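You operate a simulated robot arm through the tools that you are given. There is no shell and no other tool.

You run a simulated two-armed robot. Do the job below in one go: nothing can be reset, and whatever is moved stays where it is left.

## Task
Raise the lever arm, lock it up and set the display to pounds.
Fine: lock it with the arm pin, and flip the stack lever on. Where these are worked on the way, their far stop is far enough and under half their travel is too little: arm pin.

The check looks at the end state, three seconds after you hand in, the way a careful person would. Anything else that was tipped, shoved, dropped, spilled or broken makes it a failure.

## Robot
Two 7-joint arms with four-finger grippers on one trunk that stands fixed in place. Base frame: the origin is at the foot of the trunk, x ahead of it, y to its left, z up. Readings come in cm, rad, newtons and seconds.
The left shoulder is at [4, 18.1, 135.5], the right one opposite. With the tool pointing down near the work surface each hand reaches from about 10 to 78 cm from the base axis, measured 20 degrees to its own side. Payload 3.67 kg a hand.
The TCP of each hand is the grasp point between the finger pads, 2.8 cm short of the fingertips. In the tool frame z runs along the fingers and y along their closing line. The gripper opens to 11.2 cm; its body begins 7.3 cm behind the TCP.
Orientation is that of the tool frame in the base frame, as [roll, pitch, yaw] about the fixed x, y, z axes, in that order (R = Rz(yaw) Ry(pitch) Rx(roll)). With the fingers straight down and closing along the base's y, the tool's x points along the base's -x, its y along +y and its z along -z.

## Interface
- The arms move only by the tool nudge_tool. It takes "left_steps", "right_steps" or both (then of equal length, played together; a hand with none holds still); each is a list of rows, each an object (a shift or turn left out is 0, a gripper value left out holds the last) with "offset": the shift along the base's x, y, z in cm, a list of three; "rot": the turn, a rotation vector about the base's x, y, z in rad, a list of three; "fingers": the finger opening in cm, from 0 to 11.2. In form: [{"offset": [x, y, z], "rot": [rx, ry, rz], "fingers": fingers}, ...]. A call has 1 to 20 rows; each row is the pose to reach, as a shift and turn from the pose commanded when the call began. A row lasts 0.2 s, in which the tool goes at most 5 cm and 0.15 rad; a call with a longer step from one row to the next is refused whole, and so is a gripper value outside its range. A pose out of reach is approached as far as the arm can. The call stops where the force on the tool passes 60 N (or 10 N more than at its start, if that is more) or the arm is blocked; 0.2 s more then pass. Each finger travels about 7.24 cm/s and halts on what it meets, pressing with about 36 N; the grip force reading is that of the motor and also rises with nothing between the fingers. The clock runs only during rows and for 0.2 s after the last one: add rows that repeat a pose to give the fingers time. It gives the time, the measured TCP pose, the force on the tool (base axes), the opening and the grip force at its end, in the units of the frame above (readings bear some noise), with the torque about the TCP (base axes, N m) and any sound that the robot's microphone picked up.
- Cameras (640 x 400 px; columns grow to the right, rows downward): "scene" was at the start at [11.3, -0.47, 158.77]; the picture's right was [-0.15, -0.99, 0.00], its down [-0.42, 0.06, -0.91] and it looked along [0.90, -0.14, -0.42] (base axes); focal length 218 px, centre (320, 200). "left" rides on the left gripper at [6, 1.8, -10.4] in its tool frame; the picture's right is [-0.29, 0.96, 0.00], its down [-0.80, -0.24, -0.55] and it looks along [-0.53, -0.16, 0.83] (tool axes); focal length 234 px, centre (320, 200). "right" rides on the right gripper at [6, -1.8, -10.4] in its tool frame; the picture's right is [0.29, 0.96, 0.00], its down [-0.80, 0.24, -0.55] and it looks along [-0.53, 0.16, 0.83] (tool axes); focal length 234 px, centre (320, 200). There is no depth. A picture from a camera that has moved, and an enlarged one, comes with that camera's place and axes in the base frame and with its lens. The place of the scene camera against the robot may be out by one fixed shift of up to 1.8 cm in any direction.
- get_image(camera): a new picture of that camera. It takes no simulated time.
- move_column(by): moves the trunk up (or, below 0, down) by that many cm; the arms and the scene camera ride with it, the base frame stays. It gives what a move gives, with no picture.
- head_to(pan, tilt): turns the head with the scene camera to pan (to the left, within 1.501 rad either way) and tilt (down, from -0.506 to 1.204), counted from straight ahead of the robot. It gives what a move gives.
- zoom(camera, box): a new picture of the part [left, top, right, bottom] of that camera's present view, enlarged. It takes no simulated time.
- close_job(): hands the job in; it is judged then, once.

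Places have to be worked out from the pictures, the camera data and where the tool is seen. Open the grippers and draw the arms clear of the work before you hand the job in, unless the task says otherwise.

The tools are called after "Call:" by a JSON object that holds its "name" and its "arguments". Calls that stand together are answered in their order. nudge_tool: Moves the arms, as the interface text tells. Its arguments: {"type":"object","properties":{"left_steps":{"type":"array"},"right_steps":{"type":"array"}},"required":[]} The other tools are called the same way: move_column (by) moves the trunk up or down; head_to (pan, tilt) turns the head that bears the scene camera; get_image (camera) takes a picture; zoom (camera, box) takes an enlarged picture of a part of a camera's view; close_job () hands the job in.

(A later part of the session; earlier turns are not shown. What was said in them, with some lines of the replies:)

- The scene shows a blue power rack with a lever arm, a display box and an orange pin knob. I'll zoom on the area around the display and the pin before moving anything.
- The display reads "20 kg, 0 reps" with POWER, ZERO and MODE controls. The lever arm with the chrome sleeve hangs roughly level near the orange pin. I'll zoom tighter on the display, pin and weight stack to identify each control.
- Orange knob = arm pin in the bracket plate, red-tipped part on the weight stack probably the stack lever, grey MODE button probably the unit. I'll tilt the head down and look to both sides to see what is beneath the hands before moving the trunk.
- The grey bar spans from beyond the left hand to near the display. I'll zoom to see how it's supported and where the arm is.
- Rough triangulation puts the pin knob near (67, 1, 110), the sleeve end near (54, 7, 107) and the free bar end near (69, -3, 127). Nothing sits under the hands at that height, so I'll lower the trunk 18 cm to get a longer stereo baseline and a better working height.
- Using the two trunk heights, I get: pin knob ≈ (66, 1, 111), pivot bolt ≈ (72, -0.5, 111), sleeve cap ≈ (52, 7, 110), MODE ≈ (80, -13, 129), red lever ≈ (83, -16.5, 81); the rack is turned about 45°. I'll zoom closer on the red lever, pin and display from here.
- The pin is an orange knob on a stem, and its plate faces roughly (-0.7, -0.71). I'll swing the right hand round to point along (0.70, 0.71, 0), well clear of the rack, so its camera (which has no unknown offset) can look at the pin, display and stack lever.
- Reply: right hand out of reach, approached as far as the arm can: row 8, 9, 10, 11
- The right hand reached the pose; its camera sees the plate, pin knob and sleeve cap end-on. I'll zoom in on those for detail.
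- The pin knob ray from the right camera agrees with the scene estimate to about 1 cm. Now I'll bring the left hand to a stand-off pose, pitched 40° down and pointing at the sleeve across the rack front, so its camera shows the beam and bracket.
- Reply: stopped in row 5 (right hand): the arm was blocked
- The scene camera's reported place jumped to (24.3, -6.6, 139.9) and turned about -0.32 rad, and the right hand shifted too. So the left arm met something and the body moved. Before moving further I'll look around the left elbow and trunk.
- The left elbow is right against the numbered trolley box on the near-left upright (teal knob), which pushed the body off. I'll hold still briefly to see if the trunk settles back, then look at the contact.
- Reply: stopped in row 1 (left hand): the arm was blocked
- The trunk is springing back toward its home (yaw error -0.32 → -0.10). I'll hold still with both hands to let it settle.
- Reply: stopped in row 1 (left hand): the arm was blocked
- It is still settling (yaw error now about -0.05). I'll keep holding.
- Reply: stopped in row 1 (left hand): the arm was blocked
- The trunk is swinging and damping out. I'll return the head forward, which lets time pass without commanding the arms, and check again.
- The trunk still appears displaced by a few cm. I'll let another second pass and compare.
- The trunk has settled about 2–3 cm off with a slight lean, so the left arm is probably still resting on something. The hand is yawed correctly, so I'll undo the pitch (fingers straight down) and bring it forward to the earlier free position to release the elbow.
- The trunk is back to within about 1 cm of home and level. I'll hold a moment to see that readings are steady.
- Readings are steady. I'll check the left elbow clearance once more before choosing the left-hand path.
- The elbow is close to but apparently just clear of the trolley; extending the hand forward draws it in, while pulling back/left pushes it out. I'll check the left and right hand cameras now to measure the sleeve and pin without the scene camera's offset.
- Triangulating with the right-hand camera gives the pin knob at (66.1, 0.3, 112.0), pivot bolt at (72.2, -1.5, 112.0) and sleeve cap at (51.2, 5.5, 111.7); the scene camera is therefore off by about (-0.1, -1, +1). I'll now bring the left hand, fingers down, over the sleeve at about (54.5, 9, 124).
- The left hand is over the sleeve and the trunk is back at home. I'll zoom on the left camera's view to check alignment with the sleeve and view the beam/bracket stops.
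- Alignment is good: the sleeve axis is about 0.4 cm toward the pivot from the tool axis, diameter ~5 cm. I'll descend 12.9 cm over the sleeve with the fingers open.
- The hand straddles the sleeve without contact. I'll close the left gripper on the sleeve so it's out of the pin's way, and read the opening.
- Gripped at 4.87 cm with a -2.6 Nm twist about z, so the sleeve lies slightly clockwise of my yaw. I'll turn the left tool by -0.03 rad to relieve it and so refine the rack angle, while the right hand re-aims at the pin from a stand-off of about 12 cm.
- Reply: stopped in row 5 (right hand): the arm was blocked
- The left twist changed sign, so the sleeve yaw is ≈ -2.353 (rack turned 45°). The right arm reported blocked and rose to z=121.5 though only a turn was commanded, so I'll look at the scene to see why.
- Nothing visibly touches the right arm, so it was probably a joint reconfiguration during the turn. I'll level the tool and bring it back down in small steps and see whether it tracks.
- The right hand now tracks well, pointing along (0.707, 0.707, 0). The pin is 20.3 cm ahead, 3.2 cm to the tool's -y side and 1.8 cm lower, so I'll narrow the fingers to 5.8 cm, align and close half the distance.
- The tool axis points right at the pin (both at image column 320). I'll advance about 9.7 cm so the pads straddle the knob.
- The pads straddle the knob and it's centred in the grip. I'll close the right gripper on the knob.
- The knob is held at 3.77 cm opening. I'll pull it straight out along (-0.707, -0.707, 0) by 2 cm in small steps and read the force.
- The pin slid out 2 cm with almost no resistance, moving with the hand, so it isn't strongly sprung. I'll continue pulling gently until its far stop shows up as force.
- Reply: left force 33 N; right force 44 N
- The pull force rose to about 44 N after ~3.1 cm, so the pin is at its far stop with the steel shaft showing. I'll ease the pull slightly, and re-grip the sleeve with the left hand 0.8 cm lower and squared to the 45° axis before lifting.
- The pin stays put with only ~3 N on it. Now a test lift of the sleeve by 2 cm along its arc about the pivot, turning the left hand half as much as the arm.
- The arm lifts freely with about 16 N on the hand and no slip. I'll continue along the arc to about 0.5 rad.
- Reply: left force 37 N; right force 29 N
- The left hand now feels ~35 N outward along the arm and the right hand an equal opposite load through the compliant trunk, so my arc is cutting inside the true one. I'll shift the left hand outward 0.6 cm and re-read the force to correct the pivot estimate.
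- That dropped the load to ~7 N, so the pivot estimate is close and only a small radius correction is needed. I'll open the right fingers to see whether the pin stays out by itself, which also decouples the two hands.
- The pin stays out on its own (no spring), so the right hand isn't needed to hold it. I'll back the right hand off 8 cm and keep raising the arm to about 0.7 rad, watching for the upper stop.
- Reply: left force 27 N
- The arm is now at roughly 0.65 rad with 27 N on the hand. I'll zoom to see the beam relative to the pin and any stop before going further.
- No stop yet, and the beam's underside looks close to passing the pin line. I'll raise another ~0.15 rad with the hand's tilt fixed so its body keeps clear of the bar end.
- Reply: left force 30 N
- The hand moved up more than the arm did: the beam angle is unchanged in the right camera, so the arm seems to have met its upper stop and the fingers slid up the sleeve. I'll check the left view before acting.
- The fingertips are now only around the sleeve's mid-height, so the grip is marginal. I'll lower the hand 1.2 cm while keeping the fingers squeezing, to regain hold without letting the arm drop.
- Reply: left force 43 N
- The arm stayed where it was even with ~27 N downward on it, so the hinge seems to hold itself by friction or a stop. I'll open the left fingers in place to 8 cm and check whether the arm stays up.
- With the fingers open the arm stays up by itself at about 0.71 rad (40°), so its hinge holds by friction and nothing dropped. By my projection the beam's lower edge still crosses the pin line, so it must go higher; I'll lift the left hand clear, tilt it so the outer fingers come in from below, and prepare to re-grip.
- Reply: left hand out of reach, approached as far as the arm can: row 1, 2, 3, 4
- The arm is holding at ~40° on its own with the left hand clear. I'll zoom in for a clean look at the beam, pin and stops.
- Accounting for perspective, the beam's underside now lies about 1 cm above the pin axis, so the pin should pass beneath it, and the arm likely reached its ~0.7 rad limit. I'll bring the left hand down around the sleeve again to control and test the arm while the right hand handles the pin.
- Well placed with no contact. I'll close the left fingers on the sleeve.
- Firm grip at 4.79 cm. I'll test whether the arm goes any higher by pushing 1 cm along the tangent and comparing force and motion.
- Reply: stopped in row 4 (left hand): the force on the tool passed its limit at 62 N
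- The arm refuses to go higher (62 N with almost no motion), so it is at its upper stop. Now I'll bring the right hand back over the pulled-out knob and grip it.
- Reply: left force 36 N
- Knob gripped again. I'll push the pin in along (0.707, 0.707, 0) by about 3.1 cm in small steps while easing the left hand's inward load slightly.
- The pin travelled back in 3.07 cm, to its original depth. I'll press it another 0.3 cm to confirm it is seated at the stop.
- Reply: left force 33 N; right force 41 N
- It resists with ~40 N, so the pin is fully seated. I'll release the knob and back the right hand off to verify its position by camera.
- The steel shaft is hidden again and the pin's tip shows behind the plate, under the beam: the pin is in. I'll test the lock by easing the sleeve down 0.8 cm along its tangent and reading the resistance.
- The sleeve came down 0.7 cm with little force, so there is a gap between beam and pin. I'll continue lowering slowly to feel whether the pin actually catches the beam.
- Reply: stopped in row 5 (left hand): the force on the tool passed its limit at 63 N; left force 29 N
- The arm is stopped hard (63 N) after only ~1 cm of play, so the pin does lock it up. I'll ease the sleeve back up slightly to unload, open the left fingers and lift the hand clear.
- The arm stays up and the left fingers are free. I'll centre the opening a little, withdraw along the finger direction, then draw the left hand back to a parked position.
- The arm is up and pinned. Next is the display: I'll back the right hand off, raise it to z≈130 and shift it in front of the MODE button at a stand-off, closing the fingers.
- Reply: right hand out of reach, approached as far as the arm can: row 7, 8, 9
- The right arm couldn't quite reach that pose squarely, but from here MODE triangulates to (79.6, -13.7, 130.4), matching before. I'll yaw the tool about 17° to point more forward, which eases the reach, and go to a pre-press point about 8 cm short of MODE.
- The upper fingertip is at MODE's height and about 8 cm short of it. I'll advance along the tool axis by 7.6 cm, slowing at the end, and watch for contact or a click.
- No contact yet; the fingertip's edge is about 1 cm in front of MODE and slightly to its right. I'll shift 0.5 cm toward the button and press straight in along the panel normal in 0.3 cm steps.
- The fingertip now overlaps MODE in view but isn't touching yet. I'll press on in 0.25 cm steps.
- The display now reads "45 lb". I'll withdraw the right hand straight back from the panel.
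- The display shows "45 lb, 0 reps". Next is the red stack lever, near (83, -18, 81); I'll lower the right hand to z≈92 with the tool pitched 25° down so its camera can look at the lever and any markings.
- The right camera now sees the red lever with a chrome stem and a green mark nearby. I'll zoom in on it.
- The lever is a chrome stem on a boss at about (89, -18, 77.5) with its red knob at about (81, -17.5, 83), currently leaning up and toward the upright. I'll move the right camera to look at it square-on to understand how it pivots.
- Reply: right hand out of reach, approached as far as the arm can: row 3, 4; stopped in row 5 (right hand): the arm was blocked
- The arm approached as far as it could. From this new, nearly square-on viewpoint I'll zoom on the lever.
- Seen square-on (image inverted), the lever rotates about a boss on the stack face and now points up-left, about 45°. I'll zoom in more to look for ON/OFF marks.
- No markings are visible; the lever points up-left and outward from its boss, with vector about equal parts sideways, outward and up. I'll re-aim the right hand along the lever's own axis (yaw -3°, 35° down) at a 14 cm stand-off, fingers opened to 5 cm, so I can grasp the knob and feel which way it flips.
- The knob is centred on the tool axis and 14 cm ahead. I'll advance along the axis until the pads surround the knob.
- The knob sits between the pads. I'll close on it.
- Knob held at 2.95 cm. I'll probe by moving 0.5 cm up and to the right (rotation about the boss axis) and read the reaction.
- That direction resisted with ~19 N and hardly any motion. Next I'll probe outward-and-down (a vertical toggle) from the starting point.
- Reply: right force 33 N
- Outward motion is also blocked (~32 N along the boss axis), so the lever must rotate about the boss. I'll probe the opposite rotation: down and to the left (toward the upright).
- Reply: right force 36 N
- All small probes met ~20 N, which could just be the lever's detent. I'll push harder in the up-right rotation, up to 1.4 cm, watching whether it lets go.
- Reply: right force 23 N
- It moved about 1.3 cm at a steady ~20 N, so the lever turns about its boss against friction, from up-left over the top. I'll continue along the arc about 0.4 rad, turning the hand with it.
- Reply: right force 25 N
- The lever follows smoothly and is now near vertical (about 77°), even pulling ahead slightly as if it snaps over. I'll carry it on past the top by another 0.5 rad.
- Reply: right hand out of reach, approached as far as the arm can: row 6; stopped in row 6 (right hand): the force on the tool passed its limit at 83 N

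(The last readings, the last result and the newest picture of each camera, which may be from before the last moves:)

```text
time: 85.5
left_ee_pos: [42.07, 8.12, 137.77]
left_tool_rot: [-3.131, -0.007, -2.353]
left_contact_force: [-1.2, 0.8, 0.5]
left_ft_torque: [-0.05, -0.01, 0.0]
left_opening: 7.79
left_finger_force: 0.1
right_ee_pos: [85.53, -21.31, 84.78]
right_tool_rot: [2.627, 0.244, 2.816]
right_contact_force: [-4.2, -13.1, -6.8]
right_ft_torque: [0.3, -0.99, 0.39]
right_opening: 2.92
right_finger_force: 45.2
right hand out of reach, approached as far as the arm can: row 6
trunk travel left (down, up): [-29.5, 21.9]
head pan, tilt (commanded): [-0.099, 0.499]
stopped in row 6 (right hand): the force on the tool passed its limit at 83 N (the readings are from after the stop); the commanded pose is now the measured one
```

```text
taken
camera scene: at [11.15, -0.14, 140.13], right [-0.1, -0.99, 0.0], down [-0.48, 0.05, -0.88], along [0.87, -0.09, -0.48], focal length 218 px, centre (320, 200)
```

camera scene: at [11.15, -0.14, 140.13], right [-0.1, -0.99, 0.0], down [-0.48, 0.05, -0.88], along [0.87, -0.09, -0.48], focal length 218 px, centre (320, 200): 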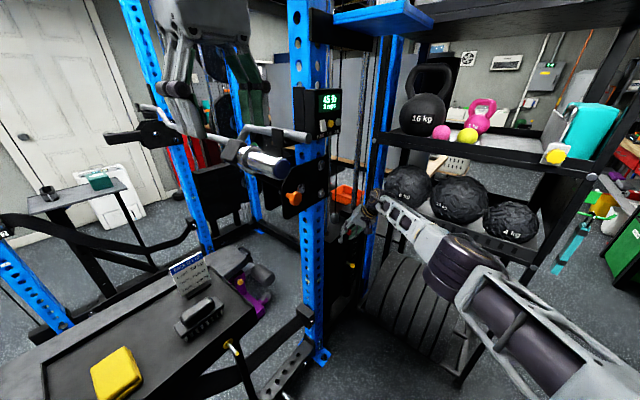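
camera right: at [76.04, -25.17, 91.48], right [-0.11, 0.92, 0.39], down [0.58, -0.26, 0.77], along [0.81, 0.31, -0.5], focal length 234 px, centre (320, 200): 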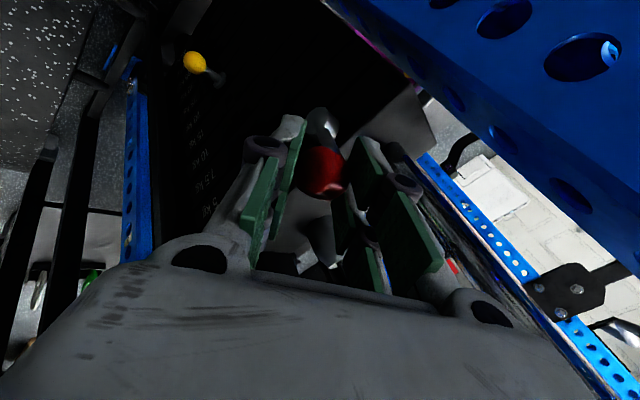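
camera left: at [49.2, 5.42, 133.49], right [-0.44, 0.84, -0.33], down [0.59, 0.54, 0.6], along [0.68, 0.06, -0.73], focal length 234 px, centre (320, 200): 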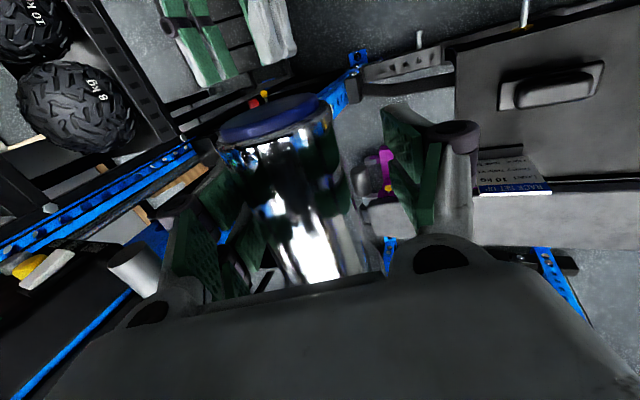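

The lever reached vertical (about 92°) and the arm hit its reach limit, stopping on force. I'll open the fingers, back off along the finger direction and see where the lever rests.

Call:
{"name": "nudge_tool", "arguments": {"right_steps": [{"offset": [0, 0, 0], "fingers": 5.5}, {"offset": [0, 0, 0], "fingers": 5.5}, {"offset": [-0.9, -1.0, 2.1], "fingers": 5.5}, {"offset": [-1.8, -2.0, 4.2], "fingers": 5.5}, {"offset": [-2.7, -3.0, 6.3], "fingers": 5.5}, {"offset": [-3.6, -4.0, 8.4], "fingers": 5.5}, {"offset": [-4.3, -4.8, 10], "fingers": 5.5}, {"offset": [-4.3, -4.8, 10], "fingers": 5.5}]}}

Call:
{"name": "get_image", "arguments": {"camera": "right"}}

Call:
{"name": "zoom", "arguments": {"camera": "scene", "box": [310, 190, 410, 265]}}

```text
time: 87.3
left_ee_pos: [42.11, 8.26, 137.78]
left_tool_rot: [-3.129, -0.006, -2.351]
left_contact_force: [-0.2, 0.4, -0.1]
left_ft_torque: [-0.01, 0.01, 0.01]
left_opening: 7.79
left_finger_force: 0.0
right_ee_pos: [81.31, -25.66, 95.12]
right_tool_rot: [2.622, 0.244, 2.817]
right_contact_force: [0.3, 1.1, -0.5]
right_ft_torque: [-0.01, -0.02, -0.04]
right_opening: 5.52
right_finger_force: 0.2
trunk travel left (down, up): [-29.5, 21.9]
head pan, tilt (commanded): [-0.099, 0.499]
```

```text
taken
camera right: at [71.77, -29.6, 101.63], right [-0.11, 0.91, 0.39], down [0.57, -0.26, 0.77], along [0.81, 0.31, -0.5], focal length 234 px, centre (320, 200)
```

right: 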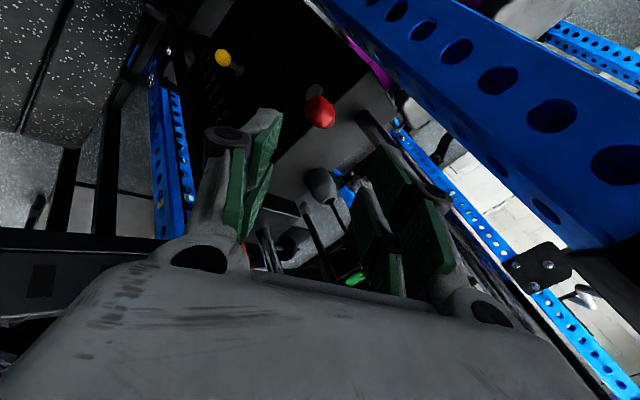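

```text
5.33 times, centred on (360, 228) of scene
camera zoom: at [11.29, 0.01, 140.12], right [-0.1, -0.99, 0.0], down [-0.48, 0.05, -0.88], along [0.87, -0.09, -0.48], focal length 1164 px, centre (107, 53)
```

zoom: 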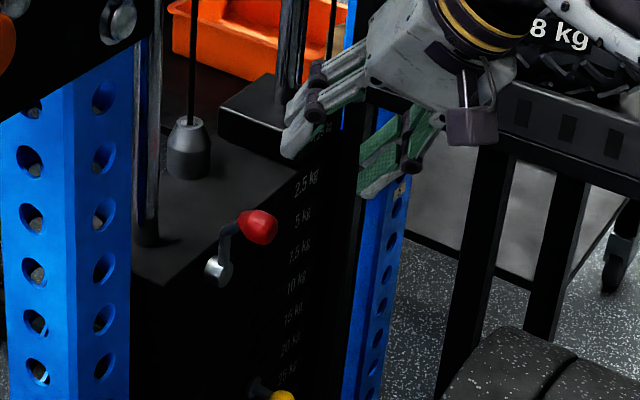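

The lever is a crank: its arm now stands near vertical (~85°) with the red handle sticking outward, and it stays where left. I'll re-pose the right hand (yaw 28°, 20° down, fingers closed) at a stand-off so I can push the handle from its left side on toward the right-hand stop.

Call:
{"name": "nudge_tool", "arguments": {"right_steps": [{"offset": [-1.5, 0.2, 0], "rot": [-0.0403, -0.1231, 0.0473], "fingers": 2}, {"offset": [-3, 0.5, -0.5], "rot": [-0.0806, -0.2463, 0.0946], "fingers": 0}, {"offset": [-4.5, 0.9, -1.2], "rot": [-0.1208, -0.3694, 0.1418], "fingers": 0}, {"offset": [-5.8, 1.4, -2.0], "rot": [-0.1611, -0.4926, 0.1891], "fingers": 0}, {"offset": [-6.8, 2.0, -3.0], "rot": [-0.2014, -0.6157, 0.2364], "fingers": 0}, {"offset": [-7.5, 2.6, -4.0], "rot": [-0.2417, -0.7388, 0.2837], "fingers": 0}, {"offset": [-7.9, 3.1, -5.0], "rot": [-0.2819, -0.862, 0.3309], "fingers": 0}, {"offset": [-7.9, 3.5, -5.8], "rot": [-0.3222, -0.9851, 0.3782], "fingers": 0}, {"offset": [-7.9, 3.5, -5.8], "rot": [-0.3222, -0.9851, 0.3782], "fingers": 0}]}}

Call:
{"name": "get_image", "arguments": {"camera": "right"}}

Call:
{"name": "zoom", "arguments": {"camera": "scene", "box": [310, 190, 410, 265]}}

```text
time: 89.3
left_ee_pos: [42.08, 8.31, 137.86]
left_tool_rot: [-3.133, -0.007, -2.351]
left_contact_force: [0.2, -0.6, -0.1]
left_ft_torque: [0.02, -0.03, -0.01]
left_opening: 7.8
left_finger_force: 0.1
right_ee_pos: [73.41, -22.24, 89.29]
right_tool_rot: [-3.135, 1.222, -2.643]
right_contact_force: [-0.2, -0.3, -0.6]
right_ft_torque: [0.02, 0.0, 0.01]
right_opening: 0.02
right_finger_force: 35.6
trunk travel left (down, up): [-29.5, 21.9]
head pan, tilt (commanded): [-0.099, 0.499]
```

```text
taken
camera right: at [63.81, -29.36, 87.34], right [-0.54, 0.8, -0.27], down [-0.33, 0.1, 0.94], along [0.77, 0.6, 0.21], focal length 234 px, centre (320, 200)
```

right: 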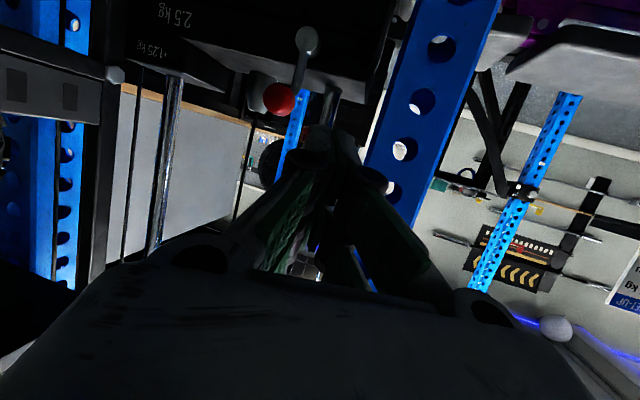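

```text
5.33 times, centred on (360, 228) of scene
camera zoom: at [11.24, 0.01, 140.13], right [-0.1, -0.99, 0.0], down [-0.48, 0.05, -0.88], along [0.87, -0.09, -0.48], focal length 1164 px, centre (107, 53)
```

zoom: 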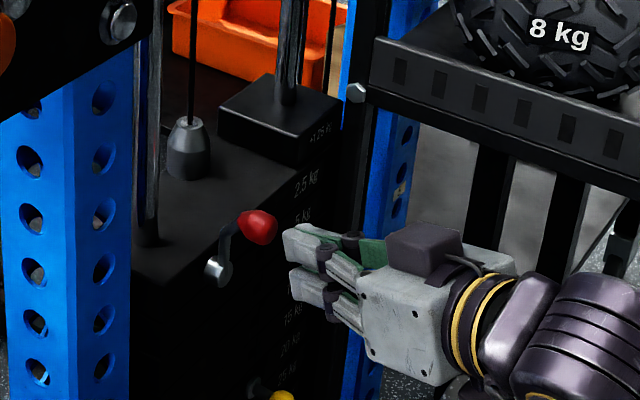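

Good clear view: handle centre at about (85, -20.6, 84.2), crank vertical. I'll advance the closed fingertips along the tool axis to sit just left of the handle.

Call:
{"name": "nudge_tool", "arguments": {"right_steps": [{"offset": [2.8, 1.5, -1.1]}, {"offset": [5.2, 2.8, -2.2]}, {"offset": [7.0, 3.8, -2.9]}, {"offset": [8.3, 4.5, -3.4]}, {"offset": [8.3, 4.5, -3.4]}]}}

Call:
{"name": "get_image", "arguments": {"camera": "right"}}

Call:
{"name": "zoom", "arguments": {"camera": "scene", "box": [310, 190, 410, 265]}}

```text
time: 90.5
left_ee_pos: [42.04, 8.13, 137.79]
left_tool_rot: [-3.132, -0.008, -2.351]
left_contact_force: [-0.1, -0.2, 0.2]
left_ft_torque: [0.05, 0.02, -0.02]
left_opening: 7.79
left_finger_force: 0.1
right_ee_pos: [81.66, -17.6, 85.94]
right_tool_rot: [-3.137, 1.222, -2.646]
right_contact_force: [0.8, 0.6, 0.7]
right_ft_torque: [0.02, 0.0, 0.01]
right_opening: 0.0
right_finger_force: 35.5
trunk travel left (down, up): [-29.5, 21.9]
head pan, tilt (commanded): [-0.099, 0.499]
```

```text
taken
camera right: at [72.11, -24.88, 83.97], right [-0.54, 0.8, -0.27], down [-0.33, 0.1, 0.94], along [0.77, 0.6, 0.21], focal length 234 px, centre (320, 200)
```

right: 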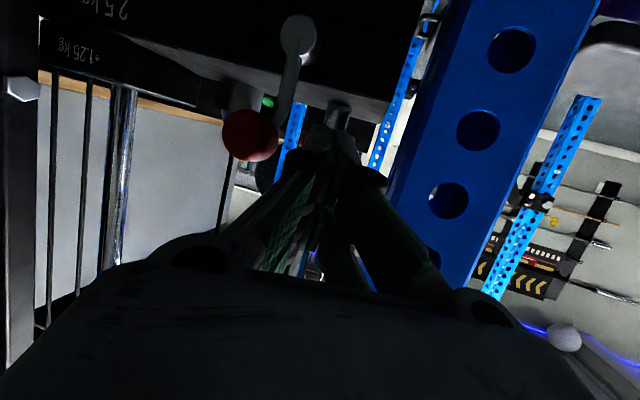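

```text
5.33 times, centred on (360, 228) of scene
camera zoom: at [11.2, -0.04, 140.13], right [-0.1, -0.99, 0.0], down [-0.48, 0.05, -0.88], along [0.87, -0.09, -0.48], focal length 1164 px, centre (107, 53)
```

zoom: 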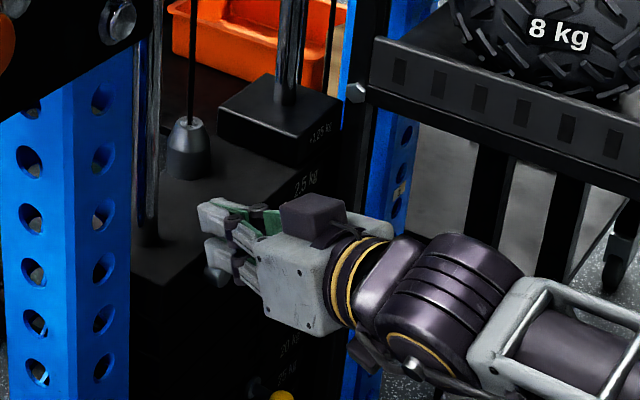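

The closed fingers sit just left of the handle. I'll push toward the right (0.707, -0.707) in 0.5 cm steps, dropping slightly with the arc, and stop on force.

Call:
{"name": "nudge_tool", "arguments": {"right_steps": [{"offset": [0.35, -0.35, 0]}, {"offset": [0.7, -0.7, 0]}, {"offset": [1.05, -1.05, -0.05]}, {"offset": [1.4, -1.4, -0.1]}, {"offset": [1.75, -1.75, -0.2]}, {"offset": [2.1, -2.1, -0.3]}, {"offset": [2.45, -2.45, -0.45]}, {"offset": [2.8, -2.8, -0.6]}, {"offset": [2.8, -2.8, -0.6]}]}}

Call:
{"name": "get_image", "arguments": {"camera": "right"}}

Call:
{"name": "zoom", "arguments": {"camera": "scene", "box": [310, 190, 410, 265]}}

```text
time: 92.5
left_ee_pos: [42.08, 8.1, 137.82]
left_tool_rot: [-3.131, -0.008, -2.352]
left_contact_force: [0.3, 0.2, 0.1]
left_ft_torque: [0.01, -0.01, -0.01]
left_opening: 7.79
left_finger_force: 0.0
right_ee_pos: [84.51, -20.42, 85.35]
right_tool_rot: [-3.137, 1.222, -2.647]
right_contact_force: [0.2, -0.2, -0.3]
right_ft_torque: [0.04, 0.03, -0.04]
right_opening: 0.0
right_finger_force: 35.9
trunk travel left (down, up): [-29.5, 21.9]
head pan, tilt (commanded): [-0.099, 0.499]
```

```text
taken
camera right: at [74.97, -27.66, 83.35], right [-0.54, 0.8, -0.27], down [-0.33, 0.1, 0.94], along [0.77, 0.6, 0.21], focal length 234 px, centre (320, 200)
```

right: 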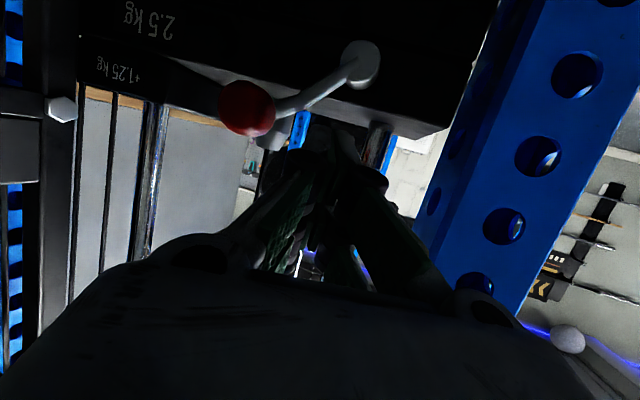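

```text
5.33 times, centred on (360, 228) of scene
camera zoom: at [11.25, 0.0, 140.12], right [-0.1, -0.99, 0.0], down [-0.48, 0.05, -0.88], along [0.87, -0.09, -0.48], focal length 1164 px, centre (107, 53)
```

zoom: 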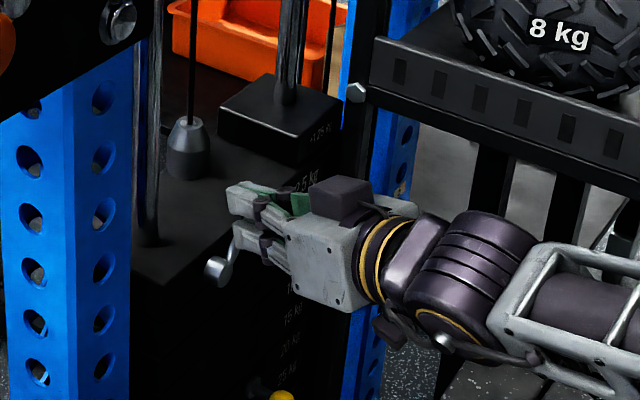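

The lever snapped over past vertical and now points up-right at about 130°, off my fingers: the mirror of its start. I'll follow it and press gently to confirm it's at the far stop.

Call:
{"name": "nudge_tool", "arguments": {"right_steps": [{"offset": [0.35, -0.35, -0.3]}, {"offset": [0.7, -0.7, -0.6]}, {"offset": [1.05, -1.05, -0.9]}, {"offset": [1.3, -1.3, -1.1]}, {"offset": [1.55, -1.55, -1.3]}, {"offset": [1.55, -1.55, -1.3]}]}}

Call:
{"name": "get_image", "arguments": {"camera": "right"}}

```text
time: 94.0
left_ee_pos: [42.23, 8.25, 137.74]
left_tool_rot: [-3.131, -0.007, -2.351]
left_contact_force: [0.8, -0.1, -0.1]
left_ft_torque: [0.04, -0.01, -0.01]
left_opening: 7.78
left_finger_force: 0.0
right_ee_pos: [86.11, -21.97, 83.98]
right_tool_rot: [-3.138, 1.222, -2.646]
right_contact_force: [-1.2, 1.5, -0.1]
right_ft_torque: [0.03, 0.02, -0.02]
right_opening: 0.0
right_finger_force: 36.1
trunk travel left (down, up): [-29.5, 21.9]
head pan, tilt (commanded): [-0.099, 0.499]
```

```text
taken
camera right: at [76.49, -29.11, 82.06], right [-0.54, 0.8, -0.27], down [-0.33, 0.1, 0.94], along [0.77, 0.6, 0.21], focal length 234 px, centre (320, 200)
```

right: 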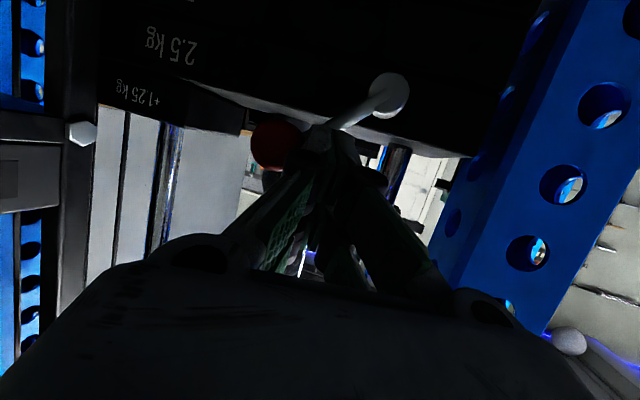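

Just about touching now (2 N). I'll press another centimetre to feel the stop.

Call:
{"name": "nudge_tool", "arguments": {"right_steps": [{"offset": [0.18, -0.18, -0.12]}, {"offset": [0.36, -0.36, -0.25]}, {"offset": [0.54, -0.54, -0.38]}, {"offset": [0.72, -0.72, -0.5]}, {"offset": [0.72, -0.72, -0.5]}]}}

Call:
{"name": "get_image", "arguments": {"camera": "right"}}

```text
time: 95.2
left_ee_pos: [41.47, 8.46, 137.94]
left_tool_rot: [-3.127, -0.005, -2.352]
left_contact_force: [0.0, -0.7, -0.1]
left_ft_torque: [0.04, -0.01, -0.03]
left_opening: 7.81
left_finger_force: 0.1
right_ee_pos: [86.26, -21.86, 83.82]
right_tool_rot: [-3.138, 1.223, -2.638]
right_contact_force: [-43.8, 20.3, 7.3]
right_ft_torque: [0.23, 0.56, -0.41]
right_opening: 0.0
right_finger_force: 35.7
trunk travel left (down, up): [-29.5, 21.9]
head pan, tilt (commanded): [-0.099, 0.499]
```

```text
taken
camera right: at [76.75, -29.23, 81.87], right [-0.54, 0.79, -0.27], down [-0.34, 0.09, 0.94], along [0.77, 0.6, 0.22], focal length 234 px, centre (320, 200)
```

right: 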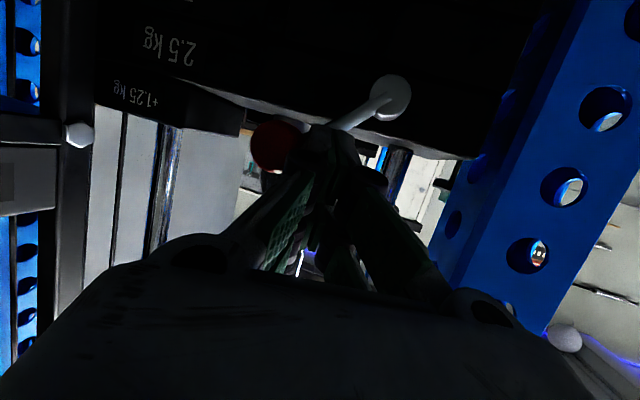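

The lever resists at ~48 N without moving, so it is at its far (on) stop. I'll relieve the pressure, withdraw straight back from the stack, and then verify lever, pin, arm and display.

Call:
{"name": "nudge_tool", "arguments": {"right_steps": [{"offset": [-0.4, 0.4, 0.2]}, {"offset": [-0.7, 0.6, 0.3]}, {"offset": [-3.0, -0.5, 1.2]}, {"offset": [-6.0, -2.0, 2.4]}, {"offset": [-9.5, -3.8, 3.8]}, {"offset": [-13.0, -5.5, 5.5]}, {"offset": [-16.5, -6.0, 8.0]}, {"offset": [-20.0, -6.5, 11.0]}, {"offset": [-20.0, -6.5, 11.0]}]}}

Call:
{"name": "get_image", "arguments": {"camera": "scene"}}

Call:
{"name": "zoom", "arguments": {"camera": "scene", "box": [310, 210, 390, 270]}}

Call:
{"name": "get_image", "arguments": {"camera": "right"}}

```text
time: 97.2
left_ee_pos: [42.34, 8.28, 137.76]
left_tool_rot: [-3.132, -0.01, -2.351]
left_contact_force: [0.1, -0.7, 0.6]
left_ft_torque: [-0.02, 0.04, 0.01]
left_opening: 7.8
left_finger_force: 0.1
right_ee_pos: [66.86, -29.22, 94.42]
right_tool_rot: [-3.138, 1.218, -2.65]
right_contact_force: [-0.2, 0.2, -0.1]
right_ft_torque: [-0.01, 0.01, 0.0]
right_opening: 0.0
right_finger_force: 35.7
trunk travel left (down, up): [-29.5, 21.9]
head pan, tilt (commanded): [-0.099, 0.499]
```

```text
taken
camera scene: at [11.36, -0.02, 140.11], right [-0.1, -0.99, 0.0], down [-0.48, 0.05, -0.88], along [0.87, -0.09, -0.48], focal length 218 px, centre (320, 200)
```

scene: 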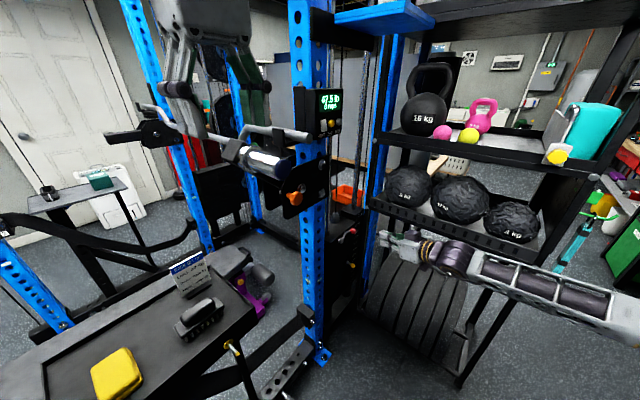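

```text
6.67 times, centred on (350, 240) of scene
camera zoom: at [11.36, -0.02, 140.11], right [-0.1, -0.99, 0.0], down [-0.48, 0.05, -0.88], along [0.87, -0.09, -0.48], focal length 1455 px, centre (120, -67)
```

zoom: 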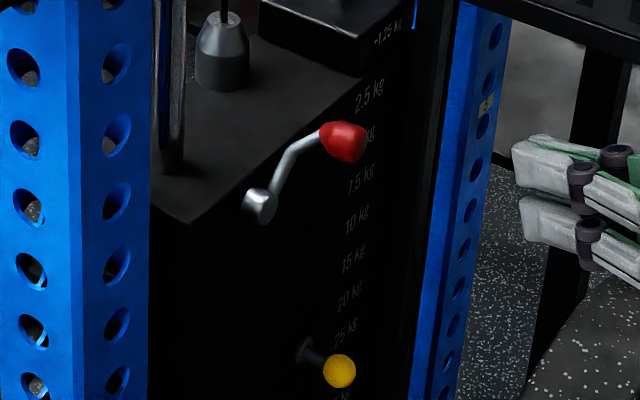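

```text
taken
camera right: at [57.21, -36.39, 92.48], right [-0.54, 0.8, -0.27], down [-0.33, 0.1, 0.94], along [0.78, 0.59, 0.21], focal length 234 px, centre (320, 200)
```

right: 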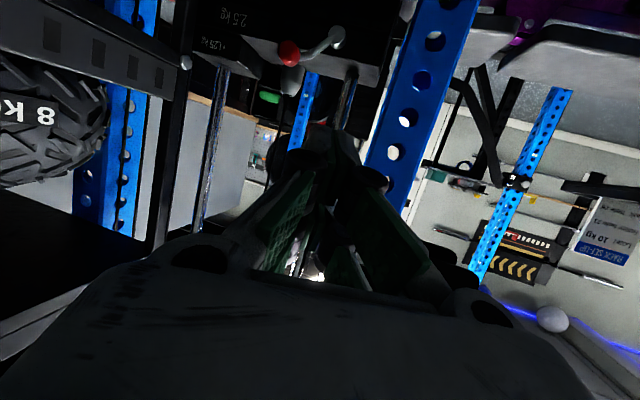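

The lever clearly stands to the right now, and the display seems to have changed with it. I'll zoom on the display, the arm and the pin for a final check.

Call:
{"name": "zoom", "arguments": {"camera": "scene", "box": [290, 80, 370, 140]}}

Call:
{"name": "zoom", "arguments": {"camera": "scene", "box": [225, 120, 345, 210]}}

```text
6.67 times, centred on (330, 110) of scene
camera zoom: at [11.36, -0.02, 140.11], right [-0.1, -0.99, 0.0], down [-0.48, 0.05, -0.88], along [0.87, -0.09, -0.48], focal length 1455 px, centre (253, 800)
```

zoom: 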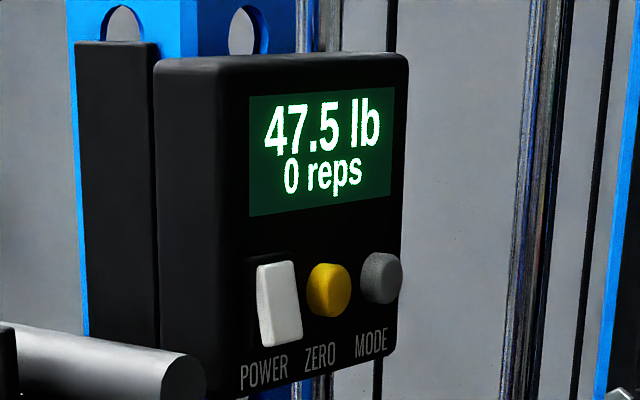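

```text
4.44 times, centred on (285, 165) of scene
camera zoom: at [11.36, -0.02, 140.11], right [-0.1, -0.99, 0.0], down [-0.48, 0.05, -0.88], along [0.87, -0.09, -0.48], focal length 970 px, centre (476, 356)
```

zoom: 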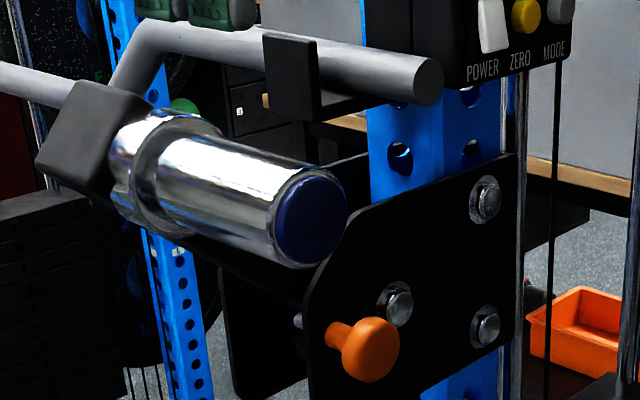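

The display reads 47.5 lb (20 kg plus the +1.25 kg add-on), confirming the lever is on; the arm is up with the pin seated beneath it. I'll open both grippers and draw both hands clear.

Call:
{"name": "nudge_tool", "arguments": {"left_steps": [{"offset": [-1.2, -0.5, 1], "fingers": 9}, {"offset": [-2.5, -1, 2], "fingers": 10}, {"offset": [-3.7, -1.5, 3], "fingers": 11.2}, {"offset": [-5, -2, 4], "fingers": 11.2}, {"offset": [-5, -2, 4], "fingers": 11.2}, {"offset": [-5, -2, 4], "fingers": 11.2}, {"offset": [-5, -2, 4], "fingers": 11.2}], "right_steps": [{"offset": [-3, 0, 2], "fingers": 3}, {"offset": [-6, 0, 4.5], "fingers": 6}, {"offset": [-9, 0.2, 7.5], "fingers": 9}, {"offset": [-12, 0.5, 10.5], "fingers": 11.2}, {"offset": [-14, 0.8, 12.5], "fingers": 11.2}, {"offset": [-15, 1, 14], "fingers": 11.2}, {"offset": [-15, 1, 14], "fingers": 11.2}]}}

Call:
{"name": "get_image", "arguments": {"camera": "scene"}}

```text
time: 98.8
left_ee_pos: [37.08, 6.12, 141.77]
left_tool_rot: [-3.131, -0.007, -2.353]
left_contact_force: [0.1, 0.0, -0.7]
left_ft_torque: [0.02, -0.01, -0.01]
left_opening: 11.21
left_finger_force: 0.0
right_ee_pos: [51.79, -28.27, 108.59]
right_tool_rot: [-3.139, 1.222, -2.647]
right_contact_force: [-0.1, -0.4, -0.8]
right_ft_torque: [0.04, -0.01, -0.01]
right_opening: 11.19
right_finger_force: 0.0
trunk travel left (down, up): [-29.5, 21.9]
head pan, tilt (commanded): [-0.099, 0.499]
```

```text
taken
camera scene: at [11.25, -0.04, 140.12], right [-0.1, -0.99, 0.0], down [-0.48, 0.05, -0.88], along [0.87, -0.09, -0.48], focal length 218 px, centre (320, 200)
```

scene: 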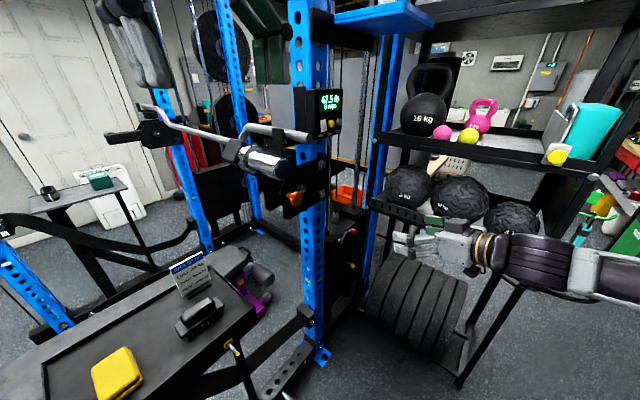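

Both hands are open and clear, and the trunk is at home. I'll take one look left to confirm the trolley I brushed early on is still in place and the elbow is free.

Call:
{"name": "head_to", "arguments": {"pan": 1.2, "tilt": 0.6}}

Call:
{"name": "get_image", "arguments": {"camera": "scene"}}

Call:
{"name": "zoom", "arguments": {"camera": "scene", "box": [200, 0, 380, 240]}}

```text
time: 100.2
left_ee_pos: [37.06, 6.05, 141.75]
left_tool_rot: [-3.131, -0.007, -2.35]
left_contact_force: [0.1, 0.3, 0.2]
left_ft_torque: [-0.01, -0.01, -0.04]
left_opening: 11.18
left_finger_force: 0.1
right_ee_pos: [51.77, -28.33, 108.46]
right_tool_rot: [-3.135, 1.222, -2.648]
right_contact_force: [0.7, 0.1, -0.7]
right_ft_torque: [0.03, 0.02, 0.01]
right_opening: 11.19
right_finger_force: 0.0
trunk travel left (down, up): [-29.5, 21.9]
head pan, tilt (commanded): [1.201, 0.6]
```

```text
taken
camera scene: at [5.39, 9.13, 139.22], right [0.93, -0.36, 0.0], down [-0.2, -0.53, -0.83], along [0.3, 0.77, -0.56], focal length 218 px, centre (320, 200)
```

scene: 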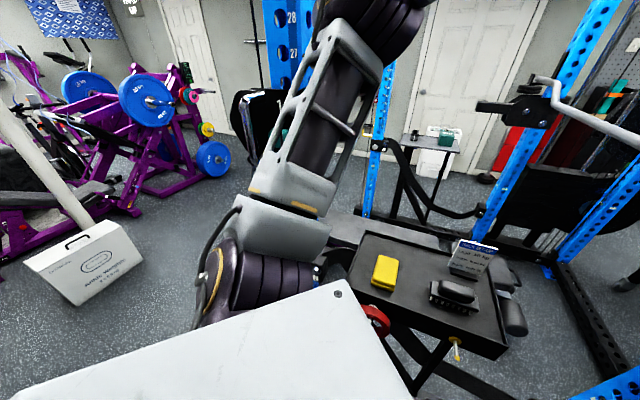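

```text
1.67 times, centred on (290, 120) of scene
camera zoom: at [5.39, 9.13, 139.22], right [0.93, -0.36, 0.0], down [-0.2, -0.53, -0.83], along [0.3, 0.77, -0.56], focal length 364 px, centre (370, 333)
```

zoom: 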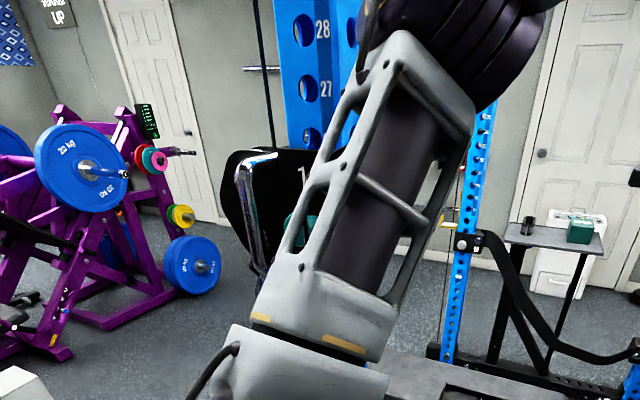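

The trolley, tray items and sign are in place and the trunk is at its home position. The arm is up and pinned, the stack lever is at its on stop (47.5 lb shown), and both grippers are open and clear, so I'm handing the job in.

Call:
{"name": "close_job", "arguments": {}}

```text
The job is handed in.
```

I've handed the job in. The lever arm is up, the arm pin is locking it, the display reads pounds, and the stack lever is on.

- **Lever arm:** It is raised to its upper stop, at roughly 40°. The pin was pulled fully out first and then pushed fully back in, and it now sits under the beam. When I pushed the arm down to test it, it stopped hard after about 1 cm of play.
- **Display:** Pressing MODE changed it from 20 kg to 45 lb. After the stack lever was flipped it read 47.5 lb, which fits the +1.25 kg add-on being engaged.
- **Stack lever:** It is swung over to its far stop. I found no ON/OFF marks, so I'm taking "on" from the display change.

**Early bump:** The left arm pressed against the numbered trolley on the near-left upright and pushed the robot's body off by several centimetres. The body came back. In the last look the trolley appeared in place, though the arm hid part of it. The sign and the items on the tray looked undisturbed.

Both grippers are open and both hands are clear of the rack.
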